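You operate a simulated robot arm through the tools that you are given. There is no shell and no other tool. Be economical: measure what you need, move in short steps, check, and stop when the job is done.

You run a simulated two-armed robot. Do the job below in one go: nothing can be reset, and whatever is moved stays where it is left.

JOB
Fetch the copper pipe from the orange rack and shut its valve on the red mat.
Fine: hold the pipe, the lever swings it; rack bar down again.
Where things are to end (x, y in the base frame): copper pipe with a valve within 120 mm of [600, -1090].

It is judged by the outcome, as a careful person would: the job done as asked, and still so three seconds after it is handed in. It fails if anything else is knocked over, pushed out of place, dropped, spilled or broken.

ROBOT AND FRAMES
Two 6-joint arms with two-finger grippers on one trunk, on a base that drives. Base frame: it is fixed to the floor where the robot stands at the start and does not move with it; the origin is under the middle of the robot, x ahead of it, y to its left, z up; the surface under the hand at the start is at about z = 802. Units: mm, degrees, N and s.
The left shoulder is at the start at [61, 144, 900], the right one opposite. With the tool pointing down near the work surface each hand reaches from about 320 to 720 mm from the robot's upright axis, wherever it stands, measured 20 degrees to its own side. Places, roughly: face of the red mat [700, -1100, 800]; rack bar with the red knob [600, 0, 900]; valve lever of the copper pipe [600, -200, 900]. Payload 2.45 kg a hand.
Tool frame (each hand has its own): the origin (TCP) lies between the finger pads and is the grasp point; the fingertips stand 26 mm ahead of it; z points along the fingers, y is the line along which they close. The gripper opens to 96 mm. The gripper's body begins 69 mm behind the TCP.
Orientation is that of the tool frame in the base frame, as a unit quaternion [w, x, y, z]. With the fingers straight down and closing along the base's y, the tool's x points along the base's -x, its y along +y and its z along -z.

CONTROLS
- The arms move only by the tool apply_moves. It takes "left_moves", "right_moves" or both (then of equal length, played together; a hand with none holds still); each is one flat list of numbers, 6 for each row, row after row: the shift along the base's x, y, z in mm, then the turn, a rotation vector about the base's x, y, z in degrees. In form: [x, y, z, rx, ry, rz, x, y, z, rx, ry, rz, ...]. A call has 1 to 12 rows; each row shifts and turns the commanded pose from where the row before left it. "left_claw" and "right_claw" are, for a hand that has rows, the opening, from 0 (shut) to 1 (fully open), set as the call begins (left out, the last holds). Each row takes 0.2 s and may step no farther than 50 mm and 8.6 degrees from the row before; otherwise, or with a gripper value out of range, the whole call is refused. A pose out of reach is approached as far as the arm can. The call stops where the force on the tool passes 50 N (or 10 N more than at its start, if that is more) or the arm is blocked; 0.2 s more then pass. The fingers move at their own pace and stop on an object; they squeeze with about 27 N. The grip force told is the motor's: it shows also when the fingers shut on nothing. Time passes only in rows, and 0.2 s behind the last, so rows that do not move let the fingers close. The reply holds the time, the measured pose of the TCP, the force on the tool along the base axes, the opening and the grip force, in the units named above and with some noise, with the torque about the TCP (base axes, N m) and any sound that the robot's microphone picked up.
- Cameras (640 x 400 px; columns grow to the right, rows downward): "scene" is now at [142.5, -18.2, 1512.7]; the picture's right is [-0.22, -0.98, 0.00], its down [-0.64, 0.14, -0.75] and it looks along [0.74, -0.16, -0.66] (base axes); focal length 290 px, centre (320, 200). "left" rides on the left gripper at [81, -3, -98] in its tool frame; the picture's right is [0.04, 1.00, 0.00], its down [-0.73, 0.03, -0.68] and it looks along [-0.68, 0.03, 0.73] (tool axes); focal length 256 px, centre (320, 200). "right" rides on the right gripper at [82, 3, -98] in its tool frame; the picture's right is [-0.04, 1.00, 0.00], its down [-0.73, -0.03, -0.68] and it looks along [-0.68, -0.03, 0.73] (tool axes); focal length 256 px, centre (320, 200).
- snapshot(camera): a new picture of that camera. No time passes.
- raise_lower(by): slides the trunk up (or, below 0, down) by that many mm; the arms and the scene camera ride with it, the base frame stays. It gives what a move gives, with no picture.
- steer(legs): drives the robot by 1 to 6 legs, each [ahead, turn to the left] in mm and degrees, along the robot's own axes; the way and the turn of a leg run together, so that a leg with both is an arc; at most 1500 mm and 180 degrees a leg. The arms and the cameras ride along, it lands a little off, and it stops where it bumps. It gives what a move gives.
- pan_tilt(pan, tilt): turns the head with the scene camera to pan (to the left, within 86 degrees either way) and tilt (down, from -29 to 69), counted from straight ahead of the robot. It gives what a move gives.
- locate(camera, pixels): for up to 12 pixels [column, row] of the newest picture of that camera ("zoom" is the newest enlarged one), the place [x, y, z] in the base frame of the surface seen there, good to about 2 mm. No time passes.
- zoom(camera, box): a new picture of the part [left, top, right, bottom] of that camera's present view, enlarged. No time passes.
- hand_in(): hands the job in; it is judged then, once.

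Go step by step. Measure first, check grasps and placings, and put right what went wrong. The budget is 80 turns and 58 pictures, counting those below and the enlarged ones. Unless the task says otherwise, let go and move clear before handing in, and close with one line.

The tools are called after "Emit:" by a JSON object that holds its "method" and its "body". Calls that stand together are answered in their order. apply_moves: Moves the arms, as the interface text tells. Its arguments: {"type":"object","properties":{"left_moves":{"type":"array","items":{"type":"number"}},"left_claw":{"type":"number"},"right_moves":{"type":"array","items":{"type":"number"}},"right_claw":{"type":"number"}},"required":[]} The other tools are called the same way: raise_lower (by) slides the trunk up or down; steer (legs) drives the base; pan_tilt (pan, tilt) turns the head that bears the scene camera; snapshot (camera) takes a picture; locate (camera, pixels) gives the place of the surface under pixels of a picture; zoom (camera, box) takes an enlarged picture of a part of a camera's view; hand_in () hands the job in.

At the start:

```text
time: 0.0
left_tcp_pos: [490.0, 121.3, 1153.7]
left_tcp_rot: [0.001, -0.002, 1.0, -0.002]
left_contact_force: [-0.2, -0.7, 0.3]
left_torque: [0.01, -0.01, 0.01]
left_finger_gap: 95.7
left_gripper_force: 0.2
right_tcp_pos: [471.8, -290.2, 1203.0]
right_tcp_rot: [0.0, -0.003, 1.0, 0.0]
right_contact_force: [-1.0, -0.2, -0.2]
right_torque: [-0.01, 0.01, 0.0]
right_finger_gap: 96.0
right_gripper_force: 0.0
trunk travel left (down, up): [-525.0, 65.0]
robot x, y, heading: [-0.1, 0.4, 0.2]
head pan, tilt: [-12.5, 41.1]
```

scene: 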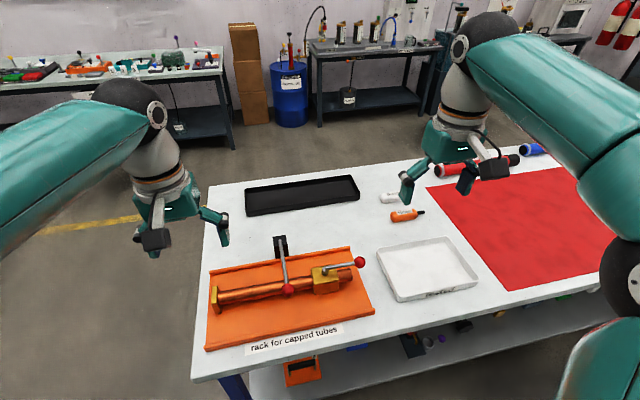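
right: 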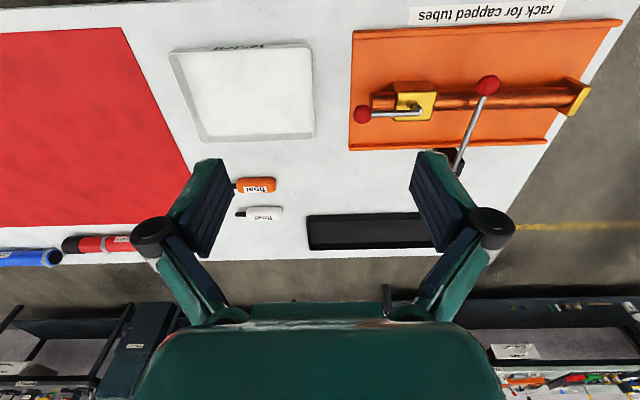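
left: 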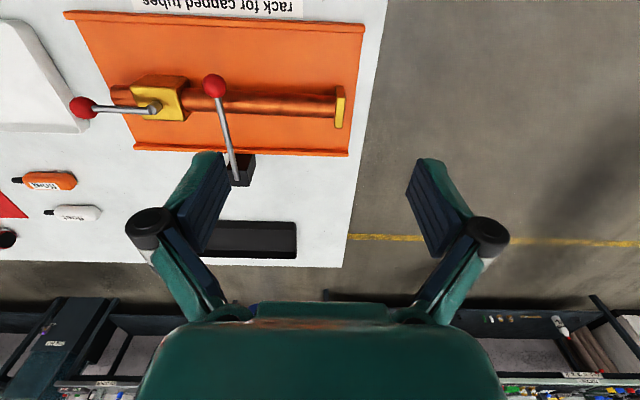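

The pictures show the pipe lying in the orange rack, with a hinged bar across it (knob near scene px 288,289) and the valve lever at the right end (knob near 359,262). I'll zoom in and measure.

Emit:
{"method": "zoom", "body": {"camera": "scene", "box": [190, 220, 390, 360]}}

Emit:
{"method": "locate", "body": {"camera": "scene", "pixels": [[288, 289], [281, 243], [285, 268], [359, 262], [325, 283], [250, 291], [216, 296], [300, 287], [345, 274], [230, 325], [360, 300], [270, 255]]}}

Emit:
{"method": "locate", "body": {"camera": "left", "pixels": [[214, 86], [238, 178], [228, 130], [82, 107], [155, 107], [115, 96], [170, 83], [197, 100], [265, 103], [320, 107], [341, 107], [280, 60]]}}

```text
2.86 times, centred on (290, 290) of scene
```

zoom: 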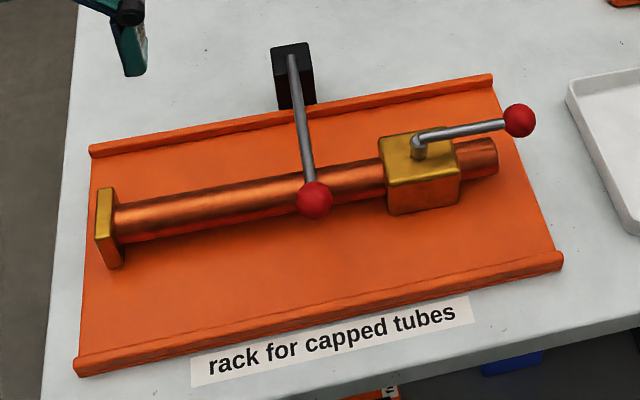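

```text
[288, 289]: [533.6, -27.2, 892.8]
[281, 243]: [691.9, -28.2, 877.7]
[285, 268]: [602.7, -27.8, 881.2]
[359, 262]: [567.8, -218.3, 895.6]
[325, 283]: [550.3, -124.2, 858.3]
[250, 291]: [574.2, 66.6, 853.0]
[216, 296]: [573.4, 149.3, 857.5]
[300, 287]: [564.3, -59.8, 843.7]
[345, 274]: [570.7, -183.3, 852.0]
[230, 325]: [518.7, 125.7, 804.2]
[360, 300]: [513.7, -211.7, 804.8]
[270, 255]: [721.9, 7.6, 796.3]
```

```text
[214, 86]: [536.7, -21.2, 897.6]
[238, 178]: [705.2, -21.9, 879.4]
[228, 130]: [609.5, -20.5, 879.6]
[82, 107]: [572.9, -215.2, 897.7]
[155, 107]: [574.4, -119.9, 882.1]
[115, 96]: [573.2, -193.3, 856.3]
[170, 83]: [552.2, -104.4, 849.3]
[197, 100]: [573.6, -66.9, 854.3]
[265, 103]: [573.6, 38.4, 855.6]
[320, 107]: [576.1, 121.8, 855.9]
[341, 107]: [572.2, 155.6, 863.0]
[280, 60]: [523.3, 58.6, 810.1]
```

The pipe axis is at x≈575, from y≈155 (flange) to y≈-195, with its top at z≈856. The bar runs from the hinge at (705,-22) to the knob at (536,-22,~888). Next I'll look at the hinge and the supports, and check the table edge and mat.

Emit:
{"method": "zoom", "body": {"camera": "left", "box": [60, 50, 380, 200]}}

Emit:
{"method": "zoom", "body": {"camera": "scene", "box": [260, 225, 380, 305]}}

Emit:
{"method": "locate", "body": {"camera": "scene", "pixels": [[195, 378], [400, 340], [511, 290], [430, 187], [575, 168], [600, 250], [380, 270], [475, 275], [205, 350], [375, 312], [388, 302], [522, 160]]}}

```text
2.00 times, centred on (220, 125) of left
```

zoom: 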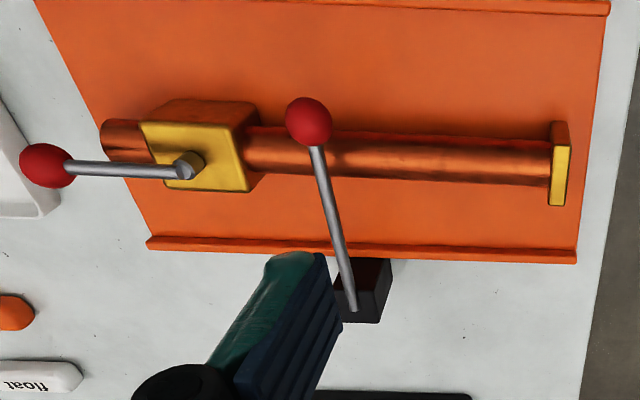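

```text
5.00 times, centred on (320, 265) of scene
```

zoom: 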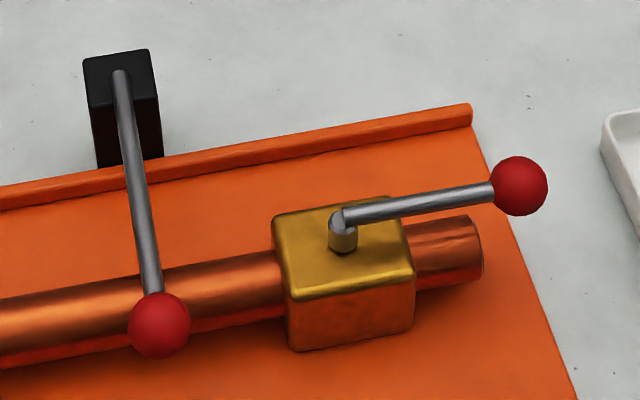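

```text
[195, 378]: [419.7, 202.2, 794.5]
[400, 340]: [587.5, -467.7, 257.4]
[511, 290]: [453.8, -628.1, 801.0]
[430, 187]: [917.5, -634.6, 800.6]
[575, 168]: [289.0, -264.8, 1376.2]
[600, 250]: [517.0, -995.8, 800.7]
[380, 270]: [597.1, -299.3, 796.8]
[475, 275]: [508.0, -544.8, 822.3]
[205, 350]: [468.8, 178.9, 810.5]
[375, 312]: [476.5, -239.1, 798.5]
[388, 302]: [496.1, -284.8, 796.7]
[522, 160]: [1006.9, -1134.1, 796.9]
```

The bar pivots on the black block and clears the pipe, and the knob centre is about (536,-22,886). I'll bring the left hand over the knob.

Emit:
{"method": "apply_moves", "body": {"left_moves": [12, -36, -40, 0, 0, 0, 12, -36, -40, 0, 0, 0, 12, -36, -40, 0, 0, 0, 9, -35, -40, 0, 0, 0, 0, 0, -34, 0, 0, 0, 0, 0, 0, 0, 0, 0], "left_claw": 0.7}}

Emit:
{"method": "snapshot", "body": {"camera": "left"}}

```text
refused: row 1 steps farther than a row can; nothing moved
```

```text
51 pictures are left
```

left: 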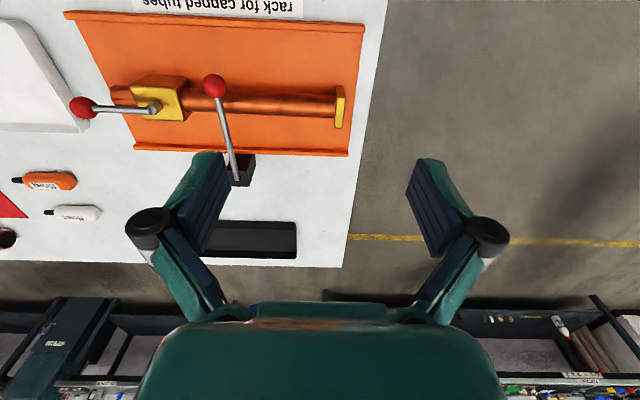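

The first row was 55 mm, over the 50 mm limit, so the call was refused. I'll use smaller steps.

Emit:
{"method": "apply_moves", "body": {"left_moves": [9, -29, -36, 0, 0, 0, 9, -29, -36, 0, 0, 0, 9, -29, -36, 0, 0, 0, 9, -28, -36, 0, 0, 0, 9, -28, -36, 0, 0, 0, 0, 0, -14, 0, 0, 0, 0, 0, 0, 0, 0, 0], "left_claw": 0.7}}

Emit:
{"method": "snapshot", "body": {"camera": "left"}}

```text
time: 1.6
left_tcp_pos: [534.6, -22.1, 959.4]
left_tcp_rot: [0.001, -0.001, 1.0, -0.001]
left_contact_force: [0.0, 0.3, 0.5]
left_torque: [0.02, -0.02, -0.01]
left_finger_gap: 67.2
left_gripper_force: 0.1
right_tcp_pos: [471.1, -290.3, 1203.4]
right_tcp_rot: [-0.001, -0.002, 1.0, 0.0]
right_contact_force: [0.6, 0.0, 0.3]
right_torque: [0.0, 0.0, 0.01]
right_finger_gap: 95.9
right_gripper_force: 0.1
trunk travel left (down, up): [-525.0, 65.0]
robot x, y, heading: [0.7, -1.9, -0.1]
head pan, tilt: [-12.5, 41.1]
```

```text
50 pictures are left
```

left: 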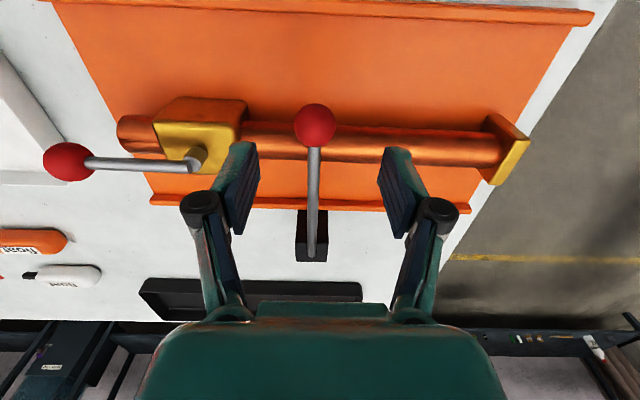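

The knob (px 315,125) is centred between the fingers. I'll measure the knob, pipe and valve more closely.

Emit:
{"method": "locate", "body": {"camera": "left", "pixels": [[315, 120], [315, 106], [315, 140], [312, 190], [312, 250], [275, 125], [275, 158], [275, 140], [200, 105], [515, 150], [196, 158], [66, 160]]}}

```text
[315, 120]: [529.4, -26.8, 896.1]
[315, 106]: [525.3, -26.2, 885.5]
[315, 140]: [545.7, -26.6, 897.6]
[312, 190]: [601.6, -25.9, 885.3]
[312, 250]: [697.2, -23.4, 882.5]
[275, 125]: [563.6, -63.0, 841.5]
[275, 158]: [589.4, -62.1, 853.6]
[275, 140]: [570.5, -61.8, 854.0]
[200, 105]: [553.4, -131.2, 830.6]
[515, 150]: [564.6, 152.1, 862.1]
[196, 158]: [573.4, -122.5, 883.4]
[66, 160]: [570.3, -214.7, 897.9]
```

The knob centre is about (540,-25,886). I'll descend and close on it.

Emit:
{"method": "apply_moves", "body": {"left_moves": [3, -3, -36, 0, 0, 0, 0, 0, -35, 0, 0, 0]}}

Emit:
{"method": "apply_moves", "body": {"left_moves": [0, 0, 0, 0, 0, 0, 0, 0, 0, 0, 0, 0, 0, 0, 0, 0, 0, 0], "left_claw": 0.1}}

Emit:
{"method": "snapshot", "body": {"camera": "left"}}

```text
time: 2.2
left_tcp_pos: [535.8, -24.0, 888.2]
left_tcp_rot: [0.0, -0.001, 1.0, -0.002]
left_contact_force: [-0.5, 0.0, 0.1]
left_torque: [0.02, -0.02, 0.02]
left_finger_gap: 67.0
left_gripper_force: 0.0
right_tcp_pos: [470.4, -289.2, 1204.3]
right_tcp_rot: [0.0, -0.003, 1.0, 0.0]
right_contact_force: [-0.2, 0.0, -0.1]
right_torque: [0.0, -0.02, -0.02]
right_finger_gap: 95.9
right_gripper_force: 0.2
trunk travel left (down, up): [-525.0, 65.0]
robot x, y, heading: [2.5, -0.6, 0.2]
head pan, tilt: [-12.5, 41.1]
```

```text
time: 3.0
left_tcp_pos: [536.5, -26.3, 888.5]
left_tcp_rot: [0.001, -0.002, 1.0, -0.003]
left_contact_force: [0.1, -8.6, -1.0]
left_torque: [-0.17, 0.04, -0.02]
left_finger_gap: 30.3
left_gripper_force: 44.8
right_tcp_pos: [470.7, -289.0, 1203.8]
right_tcp_rot: [0.0, -0.002, 1.0, 0.001]
right_contact_force: [-1.2, 0.2, 0.8]
right_torque: [-0.04, 0.01, -0.01]
right_finger_gap: 95.9
right_gripper_force: 0.0
trunk travel left (down, up): [-525.0, 65.0]
robot x, y, heading: [-0.9, 1.6, 0.0]
head pan, tilt: [-12.5, 41.1]
```

```text
49 pictures are left
```

left: 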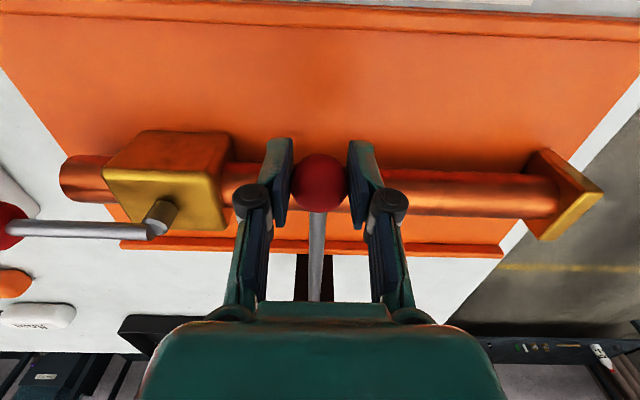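

The knob is gripped (gap 30 mm). I'll raise it a little along the arc and watch the force.

Emit:
{"method": "apply_moves", "body": {"left_moves": [2, 0, 21, 0, 0, 0, 6, 0, 21, 0, 0, 0]}}

```text
time: 3.6
left_tcp_pos: [543.7, -25.7, 931.5]
left_tcp_rot: [-0.001, -0.002, 1.0, 0.0]
left_contact_force: [-5.9, -5.3, -5.1]
left_torque: [-0.02, 1.13, 0.12]
left_finger_gap: 30.5
left_gripper_force: 45.3
right_tcp_pos: [470.7, -290.0, 1203.6]
right_tcp_rot: [-0.001, -0.003, 1.0, 0.0]
right_contact_force: [0.6, -0.1, -0.4]
right_torque: [-0.01, 0.0, -0.02]
right_finger_gap: 95.9
right_gripper_force: 0.0
trunk travel left (down, up): [-525.0, 65.0]
robot x, y, heading: [2.3, -0.1, 0.1]
head pan, tilt: [-12.5, 41.1]
```

The bar is rising freely. I'll continue the arc in half steps.

Emit:
{"method": "apply_moves", "body": {"left_moves": [8, 0, 21, 0, 0, 0, 11, 0, 19, 0, 0, 0, 13, 0, 18, 0, 0, 0, 15.5, 0, 15, 0, 0, 0, 17, 0, 14, 0, 0, 0, 19, 0, 11, 0, 0, 0]}}

Emit:
{"method": "snapshot", "body": {"camera": "scene"}}

```text
time: 5.0
left_tcp_pos: [610.0, -25.9, 1019.3]
left_tcp_rot: [-0.001, -0.001, 1.0, 0.0]
left_contact_force: [-3.2, -13.6, -4.5]
left_torque: [-0.14, 0.84, 0.05]
left_finger_gap: 30.4
left_gripper_force: 45.0
left hand out of reach, approached as far as the arm can: row 6
right_tcp_pos: [472.5, -291.6, 1202.5]
right_tcp_rot: [0.0, -0.003, 1.0, 0.001]
right_contact_force: [-0.3, -0.5, -0.2]
right_torque: [-0.02, -0.02, 0.01]
right_finger_gap: 95.9
right_gripper_force: 0.0
trunk travel left (down, up): [-525.0, 65.0]
robot x, y, heading: [2.0, -1.5, 0.1]
head pan, tilt: [-12.5, 41.1]
```

```text
48 pictures are left
```

scene: 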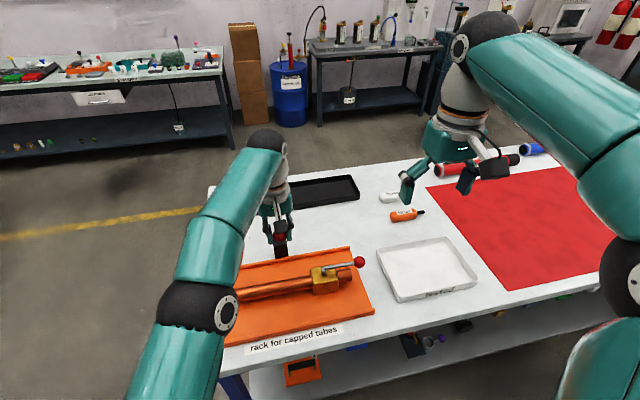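

The left arm ran out of reach at about 57°. Tilting the fingers forward should bring the wrist back within reach, so I'll tilt in place first.

Emit:
{"method": "apply_moves", "body": {"left_moves": [0, 0, 0, 0, -8, 0, 0, 0, 0, 0, -8, 0, 0, 0, 0, 0, -8, 0]}}

```text
time: 5.8
left_tcp_pos: [608.5, -25.0, 1020.6]
left_tcp_rot: [0.209, -0.002, 0.978, -0.002]
left_contact_force: [-9.0, -14.0, -0.2]
left_torque: [-0.22, 1.09, -0.18]
left_finger_gap: 30.8
left_gripper_force: 45.0
right_tcp_pos: [470.9, -292.1, 1205.0]
right_tcp_rot: [0.001, -0.003, 1.0, 0.001]
right_contact_force: [0.6, 0.1, 0.3]
right_torque: [-0.01, 0.0, -0.03]
right_finger_gap: 96.1
right_gripper_force: 0.1
trunk travel left (down, up): [-525.0, 65.0]
robot x, y, heading: [-0.8, 0.9, -0.2]
head pan, tilt: [-12.5, 41.1]
```

The tilt worked and the command stayed where the hand is. I'll continue the arc while tilting more.

Emit:
{"method": "apply_moves", "body": {"left_moves": [22, 0, 12, 0, -8, 0, 25, 0, 9, 0, -8, 0, 26, 0, 5, 0, -5, 0, 27, 0, 1, 0, 0, 0]}}

Emit:
{"method": "snapshot", "body": {"camera": "scene"}}

```text
time: 6.8
left_tcp_pos: [710.7, -25.3, 1051.7]
left_tcp_rot: [0.387, -0.002, 0.922, -0.003]
left_contact_force: [0.3, -15.1, 10.3]
left_torque: [-0.61, -0.1, -0.05]
left_finger_gap: 22.8
left_gripper_force: 9.1
right_tcp_pos: [470.2, -291.2, 1203.4]
right_tcp_rot: [0.0, -0.003, 1.0, 0.002]
right_contact_force: [0.6, -0.2, -1.3]
right_torque: [0.0, 0.05, 0.02]
right_finger_gap: 96.1
right_gripper_force: 0.0
trunk travel left (down, up): [-525.0, 65.0]
robot x, y, heading: [0.9, -0.9, 0.1]
head pan, tilt: [-12.5, 41.1]
```

```text
47 pictures are left
```

scene: 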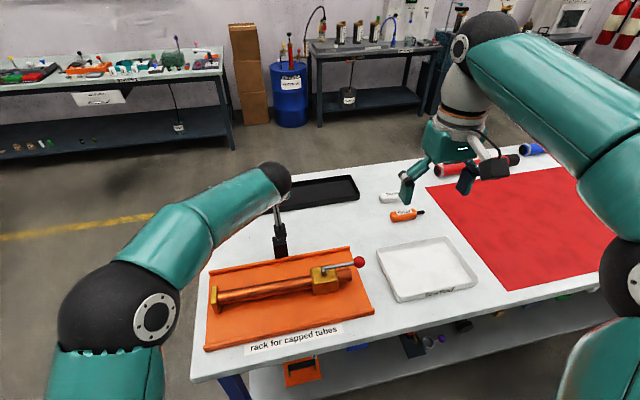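

The bar is near vertical, but the gap fell to 22.8 mm, so the knob is slipping in the grip. I'll check with the left camera.

Emit:
{"method": "snapshot", "body": {"camera": "left"}}

Emit:
{"method": "zoom", "body": {"camera": "scene", "box": [230, 150, 330, 260]}}

Emit:
{"method": "locate", "body": {"camera": "scene", "pixels": [[277, 215], [280, 235], [278, 225], [275, 205]]}}

```text
46 pictures are left
```

left: 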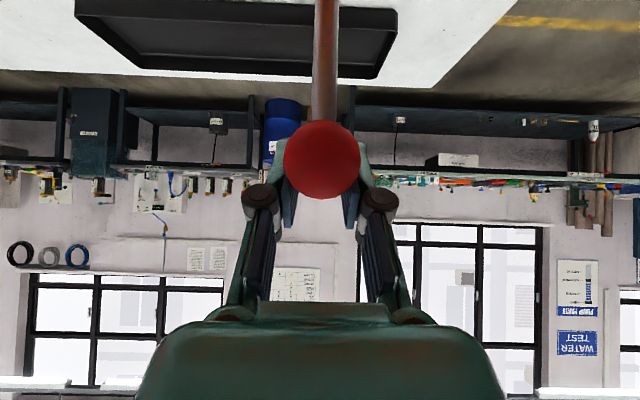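

```text
3.64 times, centred on (280, 205) of scene
```

zoom: 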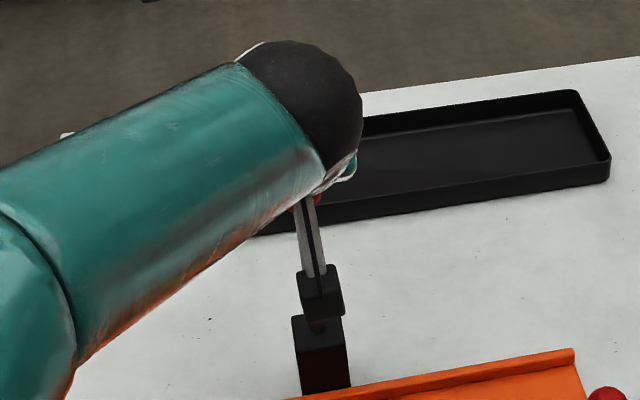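

```text
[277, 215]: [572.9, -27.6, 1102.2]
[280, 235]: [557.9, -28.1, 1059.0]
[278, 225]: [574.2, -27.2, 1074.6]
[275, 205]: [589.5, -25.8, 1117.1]
```

Emit:
{"method": "locate", "body": {"camera": "left", "pixels": [[322, 150], [322, 180], [300, 165], [323, 115], [325, 60], [325, 20], [110, 30]]}}

```text
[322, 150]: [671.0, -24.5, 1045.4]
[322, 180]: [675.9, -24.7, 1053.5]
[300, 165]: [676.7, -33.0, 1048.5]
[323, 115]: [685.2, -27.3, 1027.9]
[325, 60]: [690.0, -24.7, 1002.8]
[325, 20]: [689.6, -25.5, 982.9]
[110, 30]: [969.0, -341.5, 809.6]
```

Knob (684,-25,1045), with the fingers slipping off its front side; the grip force has dropped to 9 N. I'll slightly open and slide the hand down and forward, so the knob sits in the throat in front of the palm and cannot fall back. Then I'll re-grip.

Emit:
{"method": "apply_moves", "body": {"left_moves": [9, 0, -38, 0, 0, 0], "left_claw": 0.45}}

Emit:
{"method": "snapshot", "body": {"camera": "left"}}

```text
time: 7.2
left_tcp_pos: [720.8, -20.9, 1009.3]
left_tcp_rot: [0.383, -0.002, 0.924, 0.0]
left_contact_force: [0.4, 0.1, 0.3]
left_torque: [0.02, 0.02, 0.01]
left_finger_gap: 43.4
left_gripper_force: 0.1
right_tcp_pos: [471.7, -288.8, 1203.4]
right_tcp_rot: [-0.001, -0.002, 1.0, 0.0]
right_contact_force: [0.0, 0.4, -0.8]
right_torque: [0.03, 0.02, -0.01]
right_finger_gap: 95.9
right_gripper_force: 0.2
trunk travel left (down, up): [-525.0, 65.0]
robot x, y, heading: [3.4, 0.6, 0.1]
head pan, tilt: [-12.5, 41.1]
```

```text
44 pictures are left
```

left: 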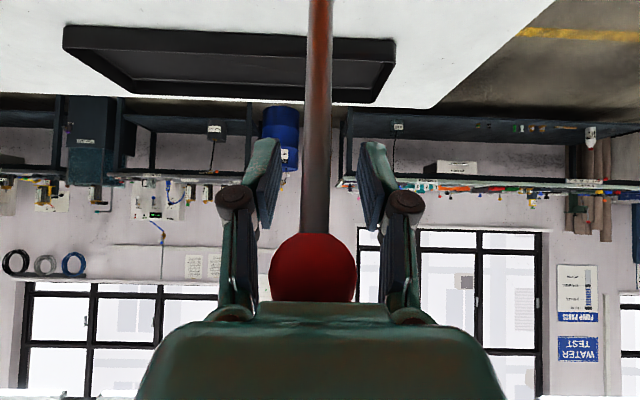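

The knob is now in the throat in front of the palm with no contact force. I'll let a moment pass without moving and see whether it stays.

Emit:
{"method": "locate", "body": {"camera": "left", "pixels": [[313, 260], [313, 285], [315, 200], [318, 100], [320, 30]]}}

Emit:
{"method": "apply_moves", "body": {"left_moves": [0, 0, 0, 0, 0, 0, 0, 0, 0, 0, 0, 0]}}

Emit:
{"method": "snapshot", "body": {"camera": "left"}}

Emit:
{"method": "locate", "body": {"camera": "left", "pixels": [[313, 260], [313, 285], [315, 200], [318, 100], [320, 30]]}}

```text
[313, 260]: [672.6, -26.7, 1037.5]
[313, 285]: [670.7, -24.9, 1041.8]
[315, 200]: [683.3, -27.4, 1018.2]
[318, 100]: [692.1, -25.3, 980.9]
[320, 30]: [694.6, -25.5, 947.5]
```

```text
time: 7.8
left_tcp_pos: [719.7, -22.7, 1008.1]
left_tcp_rot: [0.383, -0.001, 0.924, -0.002]
left_contact_force: [-0.6, 0.0, 0.1]
left_torque: [0.0, 0.02, 0.01]
left_finger_gap: 43.2
left_gripper_force: 0.1
right_tcp_pos: [471.6, -288.5, 1204.2]
right_tcp_rot: [0.0, -0.002, 1.0, 0.0]
right_contact_force: [-0.4, 0.2, 0.0]
right_torque: [-0.04, -0.01, 0.01]
right_finger_gap: 96.1
right_gripper_force: 0.1
trunk travel left (down, up): [-525.0, 65.0]
robot x, y, heading: [1.0, 4.2, 0.4]
head pan, tilt: [-12.5, 41.1]
```

```text
43 pictures are left
```

left: 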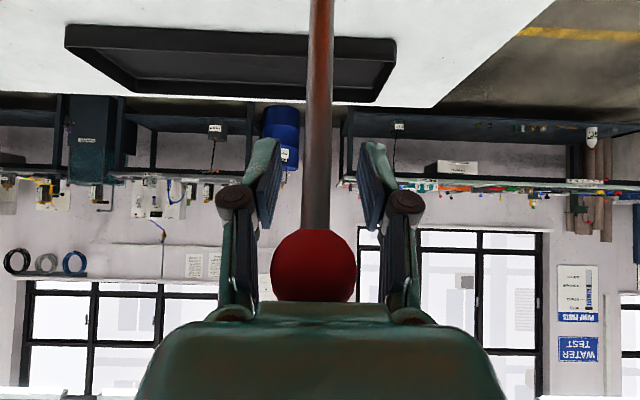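

```text
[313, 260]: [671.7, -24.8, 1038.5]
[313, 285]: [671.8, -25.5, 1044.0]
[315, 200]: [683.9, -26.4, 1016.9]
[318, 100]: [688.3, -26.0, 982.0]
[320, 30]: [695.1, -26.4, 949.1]
```

The knob did not move, so the hinge may hold by itself. I'll back the palm off 12 mm and check whether the knob follows.

Emit:
{"method": "apply_moves", "body": {"left_moves": [-9, 0, 9, 0, 0, 0, 0, 0, 0, 0, 0, 0]}}

Emit:
{"method": "snapshot", "body": {"camera": "left"}}

Emit:
{"method": "locate", "body": {"camera": "left", "pixels": [[313, 240], [313, 260], [313, 285], [315, 200], [318, 100], [320, 30]]}}

```text
time: 8.4
left_tcp_pos: [710.8, -22.5, 1018.7]
left_tcp_rot: [0.382, -0.001, 0.924, -0.002]
left_contact_force: [0.8, 0.4, -0.5]
left_torque: [0.0, 0.0, 0.03]
left_finger_gap: 42.9
left_gripper_force: 0.0
right_tcp_pos: [471.0, -290.5, 1203.9]
right_tcp_rot: [-0.001, -0.002, 1.0, 0.001]
right_contact_force: [-0.2, -0.2, -0.3]
right_torque: [0.01, 0.01, -0.02]
right_finger_gap: 96.1
right_gripper_force: 0.1
trunk travel left (down, up): [-525.0, 65.0]
robot x, y, heading: [0.6, 1.2, -0.2]
head pan, tilt: [-12.5, 41.1]
```

```text
42 pictures are left
```

left: 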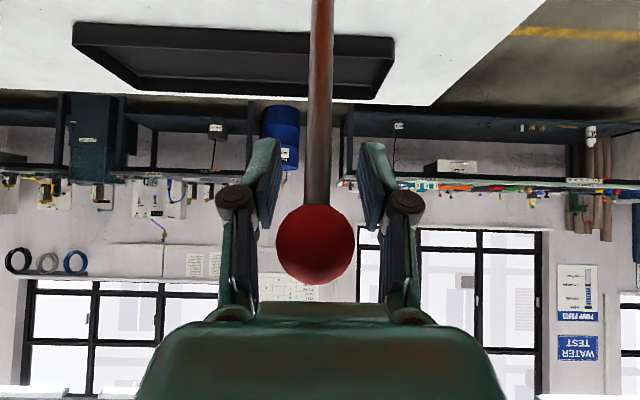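

```text
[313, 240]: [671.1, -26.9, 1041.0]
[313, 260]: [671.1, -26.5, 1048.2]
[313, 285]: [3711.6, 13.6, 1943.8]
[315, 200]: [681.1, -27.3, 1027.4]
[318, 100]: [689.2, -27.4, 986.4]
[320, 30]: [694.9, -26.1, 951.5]
```

The hinge holds by itself: the knob stayed put. I'll withdraw the left hand along its axis and level it over the left side.

Emit:
{"method": "apply_moves", "body": {"left_moves": [-33, 0, 33, 0, 0, 0, -33, 0, 33, 0, 0, 0, -30, 10, 20, 0, 7.5, 0, -30, 20, 0, 0, 7.5, 0, -30, 20, 0, 0, 7.5, 0, -20, 20, 0, 0, 7.5, 0, 0, 20, 0, 0, 7.5, 0, 0, 0, 0, 0, 7.5, 0], "left_claw": 0.6}}

Emit:
{"method": "apply_moves", "body": {"left_moves": [0, 0, 0, 0, 0, -8.2, 0, 0, 0, 0, 0, -8.2, 0, 0, 0, 0, 0, -8.2, 0, 0, 0, 0, 0, -8.2, 0, 0, 0, 0, 0, -8.2, 0, 0, 0, 0, 0, -8.2, 0, 0, 0, 0, 0, -8.2, 0, 0, 0, 0, 0, -8.2, 0, 0, 0, 0, 0, -8.2, 0, 0, 0, 0, 0, -8.2, 0, 0, 0, 0, 0, -8], "left_claw": 1}}

Emit:
{"method": "snapshot", "body": {"camera": "scene"}}

```text
time: 10.2
left_tcp_pos: [533.9, 66.9, 1104.9]
left_tcp_rot: [0.0, -0.002, 1.0, -0.001]
left_contact_force: [-0.2, 1.1, -0.1]
left_torque: [0.01, 0.04, 0.02]
left_finger_gap: 57.4
left_gripper_force: 0.1
right_tcp_pos: [471.6, -289.6, 1201.6]
right_tcp_rot: [-0.001, -0.003, 1.0, 0.0]
right_contact_force: [-0.1, -0.7, 0.3]
right_torque: [0.0, -0.01, -0.01]
right_finger_gap: 95.8
right_gripper_force: 0.1
trunk travel left (down, up): [-525.0, 65.0]
robot x, y, heading: [-0.2, 0.6, -0.1]
head pan, tilt: [-12.5, 41.1]
```

```text
time: 12.6
left_tcp_pos: [533.1, 67.1, 1104.4]
left_tcp_rot: [-0.001, 0.707, 0.707, -0.002]
left_contact_force: [0.0, 0.6, -0.6]
left_torque: [0.05, -0.02, -0.02]
left_finger_gap: 96.0
left_gripper_force: 0.0
right_tcp_pos: [471.4, -290.3, 1203.1]
right_tcp_rot: [0.0, -0.002, 1.0, 0.0]
right_contact_force: [0.0, 0.2, -0.2]
right_torque: [0.0, 0.01, 0.0]
right_finger_gap: 96.0
right_gripper_force: 0.1
trunk travel left (down, up): [-525.0, 65.0]
robot x, y, heading: [-2.8, -2.2, -0.1]
head pan, tilt: [-12.5, 41.1]
```

```text
41 pictures are left
```

scene: 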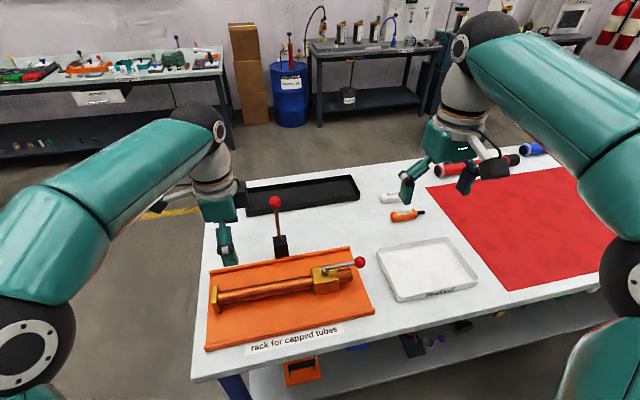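

The bar stands up by itself. I'll move the open left hand above the pipe at y≈-38.

Emit:
{"method": "apply_moves", "body": {"left_moves": [20, -35, 0, 0, 0, 0, 20, -35, 0, 0, 0, 0, 1, -35, -30, 0, 0, 0, 0, 0, -45, 0, 0, 0, 0, 0, -45, 0, 0, 0, 0, 0, -34, 0, 0, 0]}}

Emit:
{"method": "snapshot", "body": {"camera": "left"}}

Emit:
{"method": "zoom", "body": {"camera": "scene", "box": [200, 180, 380, 350]}}

```text
time: 14.0
left_tcp_pos: [576.0, -36.8, 949.9]
left_tcp_rot: [-0.001, 0.706, 0.708, -0.001]
left_contact_force: [0.4, 0.0, 0.2]
left_torque: [0.01, 0.0, 0.02]
left_finger_gap: 95.6
left_gripper_force: 0.0
right_tcp_pos: [471.1, -288.2, 1204.4]
right_tcp_rot: [-0.001, -0.002, 1.0, 0.0]
right_contact_force: [0.1, 0.0, -0.4]
right_torque: [0.02, 0.02, -0.01]
right_finger_gap: 95.9
right_gripper_force: 0.0
trunk travel left (down, up): [-525.0, 65.0]
robot x, y, heading: [-4.7, -0.4, 0.0]
head pan, tilt: [-12.5, 41.1]
```

```text
40 pictures are left
```

left: 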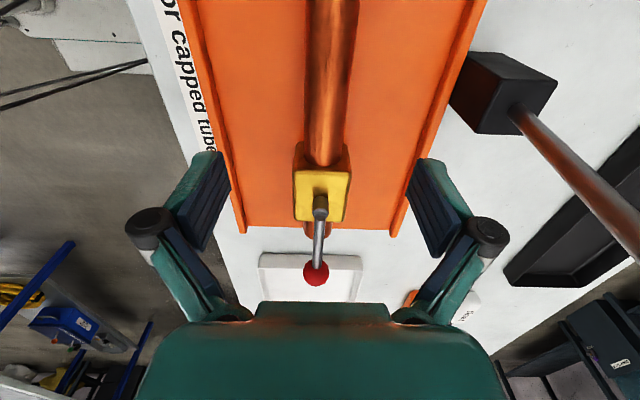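

```text
2.35 times, centred on (290, 265) of scene
```

zoom: 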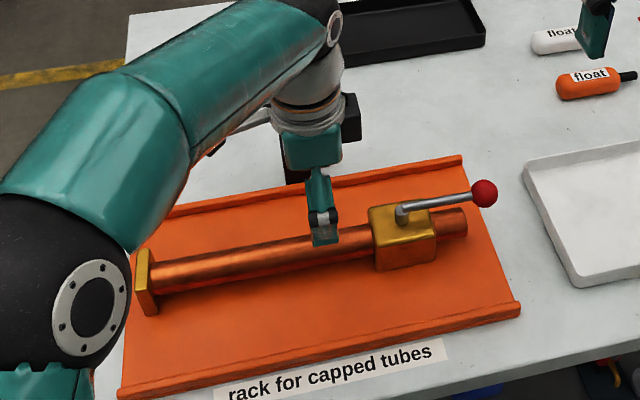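

The fingers straddle the pipe and are centred (pipe at px 328). I'll descend and close.

Emit:
{"method": "apply_moves", "body": {"left_moves": [0, 0, -40, 0, 0, 0, 0, 0, -40, 0, 0, 0, 0, 0, -28, 0, 0, 0]}}

Emit:
{"method": "apply_moves", "body": {"left_moves": [0, 0, 0, 0, 0, 0, 0, 0, 0, 0, 0, 0, 0, 0, 0, 0, 0, 0, 0, 0, 0, 0, 0, 0], "left_claw": 0}}

```text
time: 14.8
left_tcp_pos: [576.0, -39.3, 842.7]
left_tcp_rot: [-0.001, 0.706, 0.708, -0.002]
left_contact_force: [0.1, -0.9, -0.3]
left_torque: [0.01, -0.01, -0.01]
left_finger_gap: 96.1
left_gripper_force: 0.2
right_tcp_pos: [471.2, -289.8, 1203.8]
right_tcp_rot: [-0.001, -0.002, 1.0, 0.001]
right_contact_force: [-0.2, -0.1, -0.1]
right_torque: [0.01, 0.01, -0.01]
right_finger_gap: 96.0
right_gripper_force: 0.0
trunk travel left (down, up): [-525.0, 65.0]
robot x, y, heading: [1.1, 0.4, 0.2]
head pan, tilt: [-12.5, 41.1]
```

```text
time: 15.8
left_tcp_pos: [575.6, -38.0, 843.4]
left_tcp_rot: [0.001, 0.706, 0.708, -0.001]
left_contact_force: [3.5, 1.1, 2.8]
left_torque: [-0.11, -0.15, 0.15]
left_finger_gap: 33.8
left_gripper_force: 27.2
right_tcp_pos: [469.5, -290.8, 1203.6]
right_tcp_rot: [0.0, -0.003, 1.0, 0.0]
right_contact_force: [0.7, 0.1, -0.2]
right_torque: [0.01, -0.05, 0.04]
right_finger_gap: 96.0
right_gripper_force: 0.0
trunk travel left (down, up): [-525.0, 65.0]
robot x, y, heading: [-1.0, 1.8, -0.0]
head pan, tilt: [-12.5, 41.1]
```

The pipe is gripped (gap 34 mm). I'll lift 20 mm and read the load.

Emit:
{"method": "apply_moves", "body": {"left_moves": [0, 0, 10, 0, 0, 0, 0, 0, 10, 0, 0, 0, 0, 0, 0, 0, 0, 0]}}

Emit:
{"method": "zoom", "body": {"camera": "scene", "box": [190, 200, 390, 340]}}

```text
time: 16.6
left_tcp_pos: [575.1, -38.0, 863.2]
left_tcp_rot: [-0.001, 0.706, 0.708, -0.002]
left_contact_force: [-0.9, -0.1, -6.7]
left_torque: [0.12, 0.01, -0.03]
left_finger_gap: 33.3
left_gripper_force: 27.1
right_tcp_pos: [472.2, -290.1, 1202.6]
right_tcp_rot: [-0.001, -0.003, 1.0, 0.0]
right_contact_force: [-0.4, 1.1, 0.3]
right_torque: [0.0, -0.02, -0.01]
right_finger_gap: 95.9
right_gripper_force: 0.0
trunk travel left (down, up): [-525.0, 65.0]
robot x, y, heading: [-2.2, 4.3, -0.2]
head pan, tilt: [-12.5, 41.1]
```

```text
2.86 times, centred on (290, 270) of scene
```

zoom: 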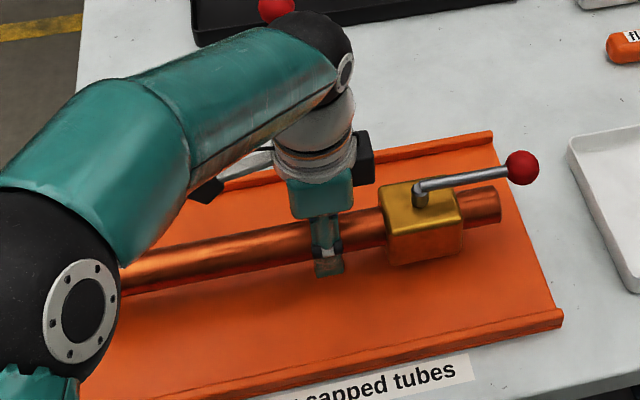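

The pipe hangs well balanced (6.7 N, 0.12 N m). I'll raise it and carry it back to the left, to make room for the right hand to lower the bar.

Emit:
{"method": "apply_moves", "body": {"left_moves": [0, 0, 40, 0, 0, 0, 0, 0, 40, 0, 0, 0, -15, 20, 12, 0, 0, 0, -25, 40, 0, 0, 0, 0, -25, 40, 0, 0, 0, 0, -25, 40, 0, 0, 0, 0, -15, 40, 0, 0, 0, 0, 0, 20, 0, 0, 0, 0, 0, 0, 0, 0, 0, 0]}}

Emit:
{"method": "snapshot", "body": {"camera": "scene"}}

Emit:
{"method": "locate", "body": {"camera": "scene", "pixels": [[275, 202], [277, 225], [278, 238]]}}

```text
time: 18.6
left_tcp_pos: [471.5, 163.8, 956.0]
left_tcp_rot: [-0.001, 0.706, 0.708, -0.002]
left_contact_force: [-0.1, 0.6, -7.0]
left_torque: [0.12, -0.01, 0.01]
left_finger_gap: 33.4
left_gripper_force: 27.1
right_tcp_pos: [471.1, -289.8, 1202.4]
right_tcp_rot: [0.0, -0.002, 1.0, 0.0]
right_contact_force: [-0.5, 0.4, 0.0]
right_torque: [0.01, -0.01, 0.0]
right_finger_gap: 96.0
right_gripper_force: 0.0
trunk travel left (down, up): [-525.0, 65.0]
robot x, y, heading: [1.4, -1.2, 0.2]
head pan, tilt: [-12.5, 41.1]
```

```text
37 pictures are left
```

scene: 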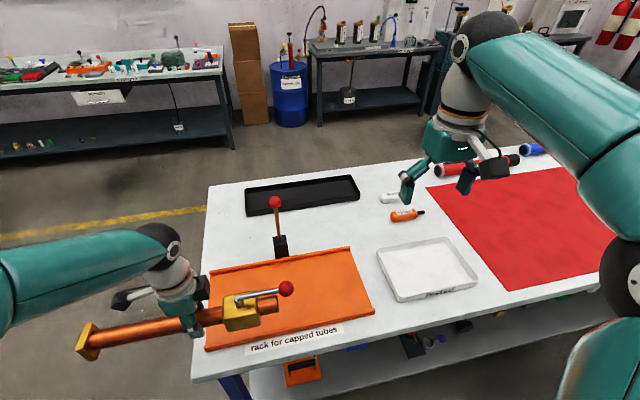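

```text
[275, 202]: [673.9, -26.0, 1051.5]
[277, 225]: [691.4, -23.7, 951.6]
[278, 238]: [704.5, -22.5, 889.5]
```

The bar still stands (knob at 685,-25,1045). I'll bring the right hand, tilted forward, to a point just behind and above the knob.

Emit:
{"method": "apply_moves", "body": {"right_moves": [15, 35, 0, 0, -7.5, 0, 15, 35, 0, 0, -7.5, 0, 20, 35, -10, 0, -7.5, 0, 20, 40, -15, 0, -7.5, 0, 20, 40, -20, 0, -7.5, 0, 20, 40, -20, 0, -7.5, 0, 20, 40, -15, 0, 0, 0, 20, 0, -12, 0, 0, 0, 0, 0, 0, 0, 0, 0], "right_claw": 0.6}}

Emit:
{"method": "snapshot", "body": {"camera": "right"}}

```text
time: 20.6
left_tcp_pos: [472.3, 162.4, 955.7]
left_tcp_rot: [0.0, 0.706, 0.708, -0.001]
left_contact_force: [0.3, 0.2, -6.2]
left_torque: [0.09, 0.0, -0.03]
left_finger_gap: 33.7
left_gripper_force: 27.2
right_tcp_pos: [621.5, -26.5, 1112.2]
right_tcp_rot: [0.383, -0.002, 0.924, -0.002]
right_contact_force: [-0.6, -0.2, -0.9]
right_torque: [-0.03, -0.02, 0.01]
right_finger_gap: 57.7
right_gripper_force: 0.1
trunk travel left (down, up): [-525.0, 65.0]
robot x, y, heading: [-2.3, 1.9, 0.1]
head pan, tilt: [-12.5, 41.1]
```

```text
36 pictures are left
```

right: 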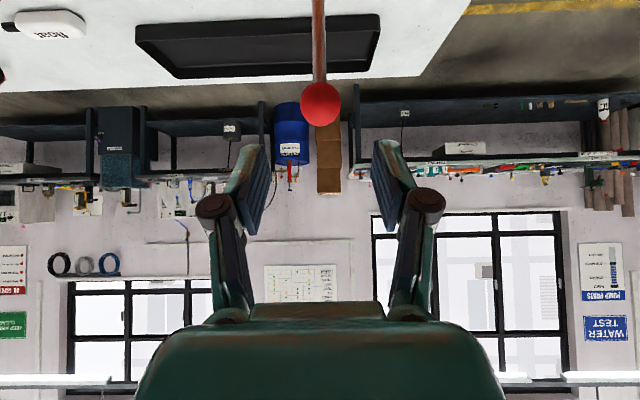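

The knob (px 320,103) is on the axis. I'll advance 90 mm and grip.

Emit:
{"method": "apply_moves", "body": {"right_moves": [31, 1, -32, 0, 0, 0, 31, 0, -33, 0, 0, 0]}}

Emit:
{"method": "apply_moves", "body": {"right_moves": [0, 0, 0, 0, 0, 0, 0, 0, 0, 0, 0, 0, 0, 0, 0, 0, 0, 0], "right_claw": 0.1}}

```text
time: 21.2
left_tcp_pos: [472.2, 163.4, 954.7]
left_tcp_rot: [-0.001, 0.706, 0.708, -0.002]
left_contact_force: [0.4, 0.4, -6.7]
left_torque: [0.11, 0.02, -0.01]
left_finger_gap: 33.6
left_gripper_force: 27.7
right_tcp_pos: [684.8, -24.2, 1044.6]
right_tcp_rot: [0.382, -0.002, 0.924, -0.001]
right_contact_force: [0.0, 1.0, 0.3]
right_torque: [-0.02, 0.02, 0.03]
right_finger_gap: 57.7
right_gripper_force: 0.0
trunk travel left (down, up): [-525.0, 65.0]
robot x, y, heading: [-1.7, 4.0, -0.0]
head pan, tilt: [-12.5, 41.1]
```

```text
time: 22.0
left_tcp_pos: [472.1, 162.8, 954.5]
left_tcp_rot: [0.0, 0.706, 0.708, -0.002]
left_contact_force: [0.5, 0.2, -6.2]
left_torque: [0.12, 0.02, -0.02]
left_finger_gap: 33.5
left_gripper_force: 26.7
right_tcp_pos: [682.6, -24.7, 1047.2]
right_tcp_rot: [0.382, -0.003, 0.924, -0.001]
right_contact_force: [-0.5, -1.2, 1.2]
right_torque: [-0.04, 0.01, -0.06]
right_finger_gap: 29.9
right_gripper_force: 45.3
trunk travel left (down, up): [-525.0, 65.0]
robot x, y, heading: [-3.0, 3.5, 0.1]
head pan, tilt: [-12.5, 41.1]
```

The knob is gripped. The right wrist camera would come near the pipe's lever, so I'll first shift the pipe 120 mm to the left and then lower the bar along its arc.

Emit:
{"method": "apply_moves", "body": {"left_moves": [0, 30, 0, 0, 0, 0, 0, 30, 0, 0, 0, 0, 0, 30, 0, 0, 0, 0, 0, 30, 0, 0, 0, 0]}}

Emit:
{"method": "apply_moves", "body": {"right_moves": [-34, 0, -8, 0, 7.5, 0, -31, 0, -15, 0, 7.5, 0, -27, 0, -21, 0, 7.5, 0, -22, 0, -27, 0, 7.5, 0]}}

Emit:
{"method": "snapshot", "body": {"camera": "scene"}}

```text
time: 23.0
left_tcp_pos: [470.2, 282.7, 955.6]
left_tcp_rot: [-0.001, 0.706, 0.709, -0.002]
left_contact_force: [-0.6, -0.2, -5.4]
left_torque: [0.13, -0.01, 0.0]
left_finger_gap: 33.6
left_gripper_force: 26.6
right_tcp_pos: [683.1, -24.8, 1045.9]
right_tcp_rot: [0.382, -0.003, 0.924, -0.001]
right_contact_force: [0.4, -2.9, 1.9]
right_torque: [-0.39, -0.16, -0.45]
right_finger_gap: 30.3
right_gripper_force: 45.2
trunk travel left (down, up): [-525.0, 65.0]
robot x, y, heading: [0.3, 1.5, 0.1]
head pan, tilt: [-12.5, 41.1]
```

```text
time: 24.0
left_tcp_pos: [471.2, 282.0, 954.9]
left_tcp_rot: [-0.001, 0.706, 0.708, -0.002]
left_contact_force: [0.0, -1.1, -6.7]
left_torque: [0.16, 0.01, -0.02]
left_finger_gap: 33.6
left_gripper_force: 27.0
right_tcp_pos: [566.3, -27.0, 974.7]
right_tcp_rot: [0.127, -0.003, 0.992, -0.002]
right_contact_force: [-4.8, -4.3, 5.9]
right_torque: [-0.29, -0.18, -0.02]
right_finger_gap: 30.4
right_gripper_force: 32.2
trunk travel left (down, up): [-525.0, 65.0]
robot x, y, heading: [-2.9, -0.3, 0.1]
head pan, tilt: [-12.5, 41.1]
```

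```text
35 pictures are left
```

scene: 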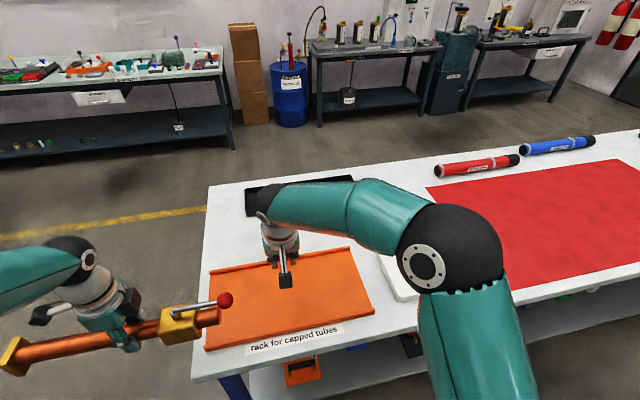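

Lowering is going well (about 34°). I'll continue to the bottom.

Emit:
{"method": "apply_moves", "body": {"right_moves": [-16, 0, -31, 0, 7.5, 0, -10, 0, -33, 0, 7.5, 0, -2, 0, -19, 0, 0, 0, 0, 0, -4, 0, 0, 0]}}

Emit:
{"method": "snapshot", "body": {"camera": "right"}}

Emit:
{"method": "locate", "body": {"camera": "right", "pixels": [[320, 160], [320, 180], [320, 230], [320, 260]]}}

```text
time: 25.0
left_tcp_pos: [469.6, 282.0, 956.6]
left_tcp_rot: [-0.001, 0.705, 0.709, 0.0]
left_contact_force: [0.4, 0.2, -6.3]
left_torque: [0.11, 0.01, -0.05]
left_finger_gap: 33.4
left_gripper_force: 26.9
right_tcp_pos: [539.7, -25.5, 889.8]
right_tcp_rot: [0.0, -0.002, 1.0, 0.0]
right_contact_force: [-5.7, -18.1, 8.6]
right_torque: [0.05, -1.2, 0.0]
right_finger_gap: 29.7
right_gripper_force: 45.5
trunk travel left (down, up): [-525.0, 65.0]
robot x, y, heading: [1.6, -1.7, -0.1]
head pan, tilt: [-12.5, 41.1]
```

```text
34 pictures are left
```

right: 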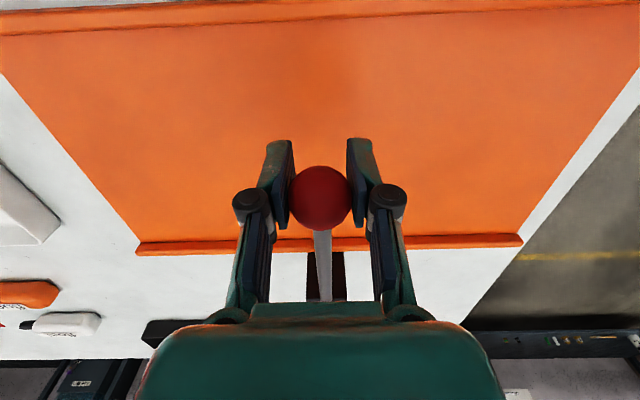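

```text
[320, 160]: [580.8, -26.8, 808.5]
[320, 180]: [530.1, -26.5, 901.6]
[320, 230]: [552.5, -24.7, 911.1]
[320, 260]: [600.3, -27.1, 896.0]
```

The bar is still about 11 mm high (z 896 at x=600, originally 885). I'll press it further down.

Emit:
{"method": "apply_moves", "body": {"right_moves": [0, 0, -5, 0, 0, 0, 0, 0, -5, 0, 0, 0, 0, 0, -4, 0, 0, 0]}}

Emit:
{"method": "snapshot", "body": {"camera": "right"}}

Emit:
{"method": "locate", "body": {"camera": "right", "pixels": [[320, 180], [320, 220], [321, 240], [321, 260]]}}

```text
time: 25.8
left_tcp_pos: [468.6, 280.6, 956.7]
left_tcp_rot: [-0.001, 0.706, 0.708, -0.001]
left_contact_force: [0.4, -0.9, -7.0]
left_torque: [0.14, -0.03, 0.0]
left_finger_gap: 33.7
left_gripper_force: 26.9
right_tcp_pos: [539.6, -25.3, 876.3]
right_tcp_rot: [0.0, -0.002, 1.0, 0.0]
right_contact_force: [-8.8, -19.3, 7.8]
right_torque: [0.11, -1.2, -0.01]
right_finger_gap: 29.6
right_gripper_force: 45.0
trunk travel left (down, up): [-525.0, 65.0]
robot x, y, heading: [-3.1, 0.3, -0.2]
head pan, tilt: [-12.5, 41.1]
```

```text
33 pictures are left
```

right: 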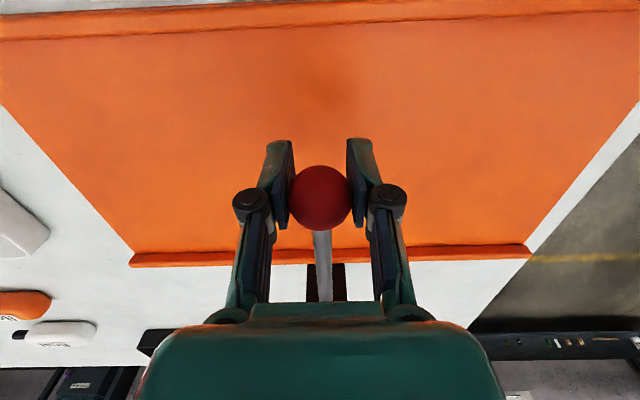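

```text
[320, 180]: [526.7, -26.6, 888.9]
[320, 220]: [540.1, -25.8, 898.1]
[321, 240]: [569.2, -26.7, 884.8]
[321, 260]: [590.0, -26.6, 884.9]
```

The bar is back at its original height (885; knob top 898). I'll release, rise and verify.

Emit:
{"method": "apply_moves", "body": {"right_moves": [0, 0, 0, 0, 0, 0, 0, 0, 0, 0, 0, 0, 0, 0, 40, 0, 0, 0, 0, 0, 40, 0, 0, 0], "right_claw": 0.7}}

Emit:
{"method": "snapshot", "body": {"camera": "right"}}

Emit:
{"method": "locate", "body": {"camera": "right", "pixels": [[320, 120], [320, 130], [319, 190], [319, 200], [319, 240]]}}

```text
time: 26.8
left_tcp_pos: [470.0, 282.7, 955.1]
left_tcp_rot: [0.0, 0.706, 0.708, -0.001]
left_contact_force: [-0.8, -0.3, -6.8]
left_torque: [0.08, -0.05, 0.02]
left_finger_gap: 33.4
left_gripper_force: 26.8
right_tcp_pos: [540.2, -23.8, 955.6]
right_tcp_rot: [-0.001, -0.003, 1.0, 0.0]
right_contact_force: [-0.2, 0.5, 0.5]
right_torque: [0.01, 0.0, -0.02]
right_finger_gap: 67.3
right_gripper_force: 0.1
trunk travel left (down, up): [-525.0, 65.0]
robot x, y, heading: [-1.7, 1.2, 0.1]
head pan, tilt: [-12.5, 41.1]
```

```text
32 pictures are left
```

right: 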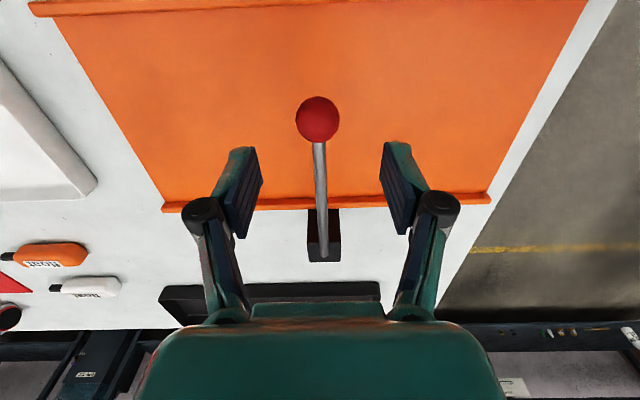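

```text
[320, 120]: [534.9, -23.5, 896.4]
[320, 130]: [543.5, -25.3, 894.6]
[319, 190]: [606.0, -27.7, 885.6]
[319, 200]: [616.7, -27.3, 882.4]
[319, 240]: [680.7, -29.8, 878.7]
```

The bar is down exactly as at the start. I'll raise both hands into a carrying pose, lift the trunk, and look to the right along the driving path.

Emit:
{"method": "apply_moves", "body": {"left_moves": [0, 0, 0, 0, 0, 0, 0, 0, 30, 0, 0, 0, 0, -10, 40, 0, 0, 0, -10, -20, 40, 0, 0, 0, -10, -20, 0, 0, 0, 0, -10, -20, 0, 0, 0, 0], "right_moves": [0, -20, 45, 0, 0, 0, -10, -40, 25, 0, 0, 0, -20, -40, 20, 0, 0, 0, -20, -40, 20, 0, 0, 0, -20, -40, 20, 0, 0, 0, -20, -40, 20, 0, 0, 0]}}

Emit:
{"method": "pan_tilt", "body": {"pan": -80, "tilt": 35}}

Emit:
{"method": "snapshot", "body": {"camera": "scene"}}

```text
time: 28.2
left_tcp_pos: [438.8, 210.1, 1067.9]
left_tcp_rot: [-0.001, 0.705, 0.709, -0.001]
left_contact_force: [-0.4, -0.4, -6.8]
left_torque: [0.21, -0.04, -0.02]
left_finger_gap: 33.6
left_gripper_force: 26.6
right_tcp_pos: [449.5, -243.8, 1105.7]
right_tcp_rot: [0.0, -0.003, 1.0, 0.001]
right_contact_force: [0.2, -0.4, 0.4]
right_torque: [0.04, -0.07, -0.01]
right_finger_gap: 67.5
right_gripper_force: 0.1
trunk travel left (down, up): [-525.0, 65.0]
robot x, y, heading: [1.6, 0.9, -0.0]
head pan, tilt: [-12.5, 41.1]
```

```text
time: 29.6
left_tcp_pos: [440.7, 211.0, 1065.7]
left_tcp_rot: [-0.001, 0.706, 0.708, -0.002]
left_contact_force: [0.0, -0.3, -6.7]
left_torque: [0.14, 0.02, 0.0]
left_finger_gap: 33.9
left_gripper_force: 27.1
right_tcp_pos: [452.0, -242.3, 1104.9]
right_tcp_rot: [-0.001, -0.003, 1.0, 0.0]
right_contact_force: [-0.5, -0.6, 0.2]
right_torque: [0.01, 0.0, -0.01]
right_finger_gap: 67.2
right_gripper_force: 0.0
trunk travel left (down, up): [-525.0, 65.0]
robot x, y, heading: [1.7, 1.2, 0.2]
head pan, tilt: [-80.0, 35.0]
```

```text
31 pictures are left
```

scene: 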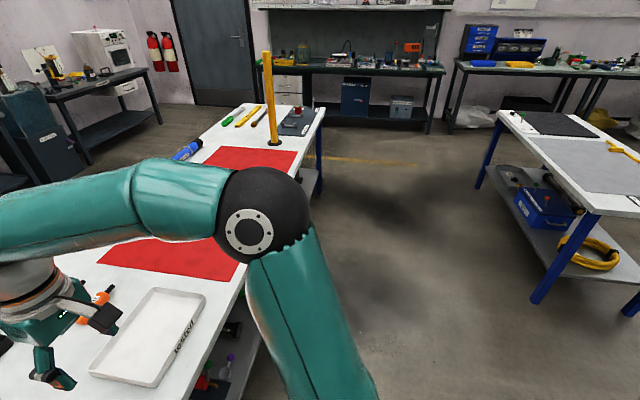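

There is a tall yellow post on the table (px 275,140) and another table behind to the right. I'll locate them.

Emit:
{"method": "locate", "body": {"camera": "scene", "pixels": [[276, 140], [267, 55], [296, 152], [240, 262], [535, 300], [600, 215], [500, 112], [320, 108], [222, 148], [300, 120], [160, 300], [478, 185]]}}

```text
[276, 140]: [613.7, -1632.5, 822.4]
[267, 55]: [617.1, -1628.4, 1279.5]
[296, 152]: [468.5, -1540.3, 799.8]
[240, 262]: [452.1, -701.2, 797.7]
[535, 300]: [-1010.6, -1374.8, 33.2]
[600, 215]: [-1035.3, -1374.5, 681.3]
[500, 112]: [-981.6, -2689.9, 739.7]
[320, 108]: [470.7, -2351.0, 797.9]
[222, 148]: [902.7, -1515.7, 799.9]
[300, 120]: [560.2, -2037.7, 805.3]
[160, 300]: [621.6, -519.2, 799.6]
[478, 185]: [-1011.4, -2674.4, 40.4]
```

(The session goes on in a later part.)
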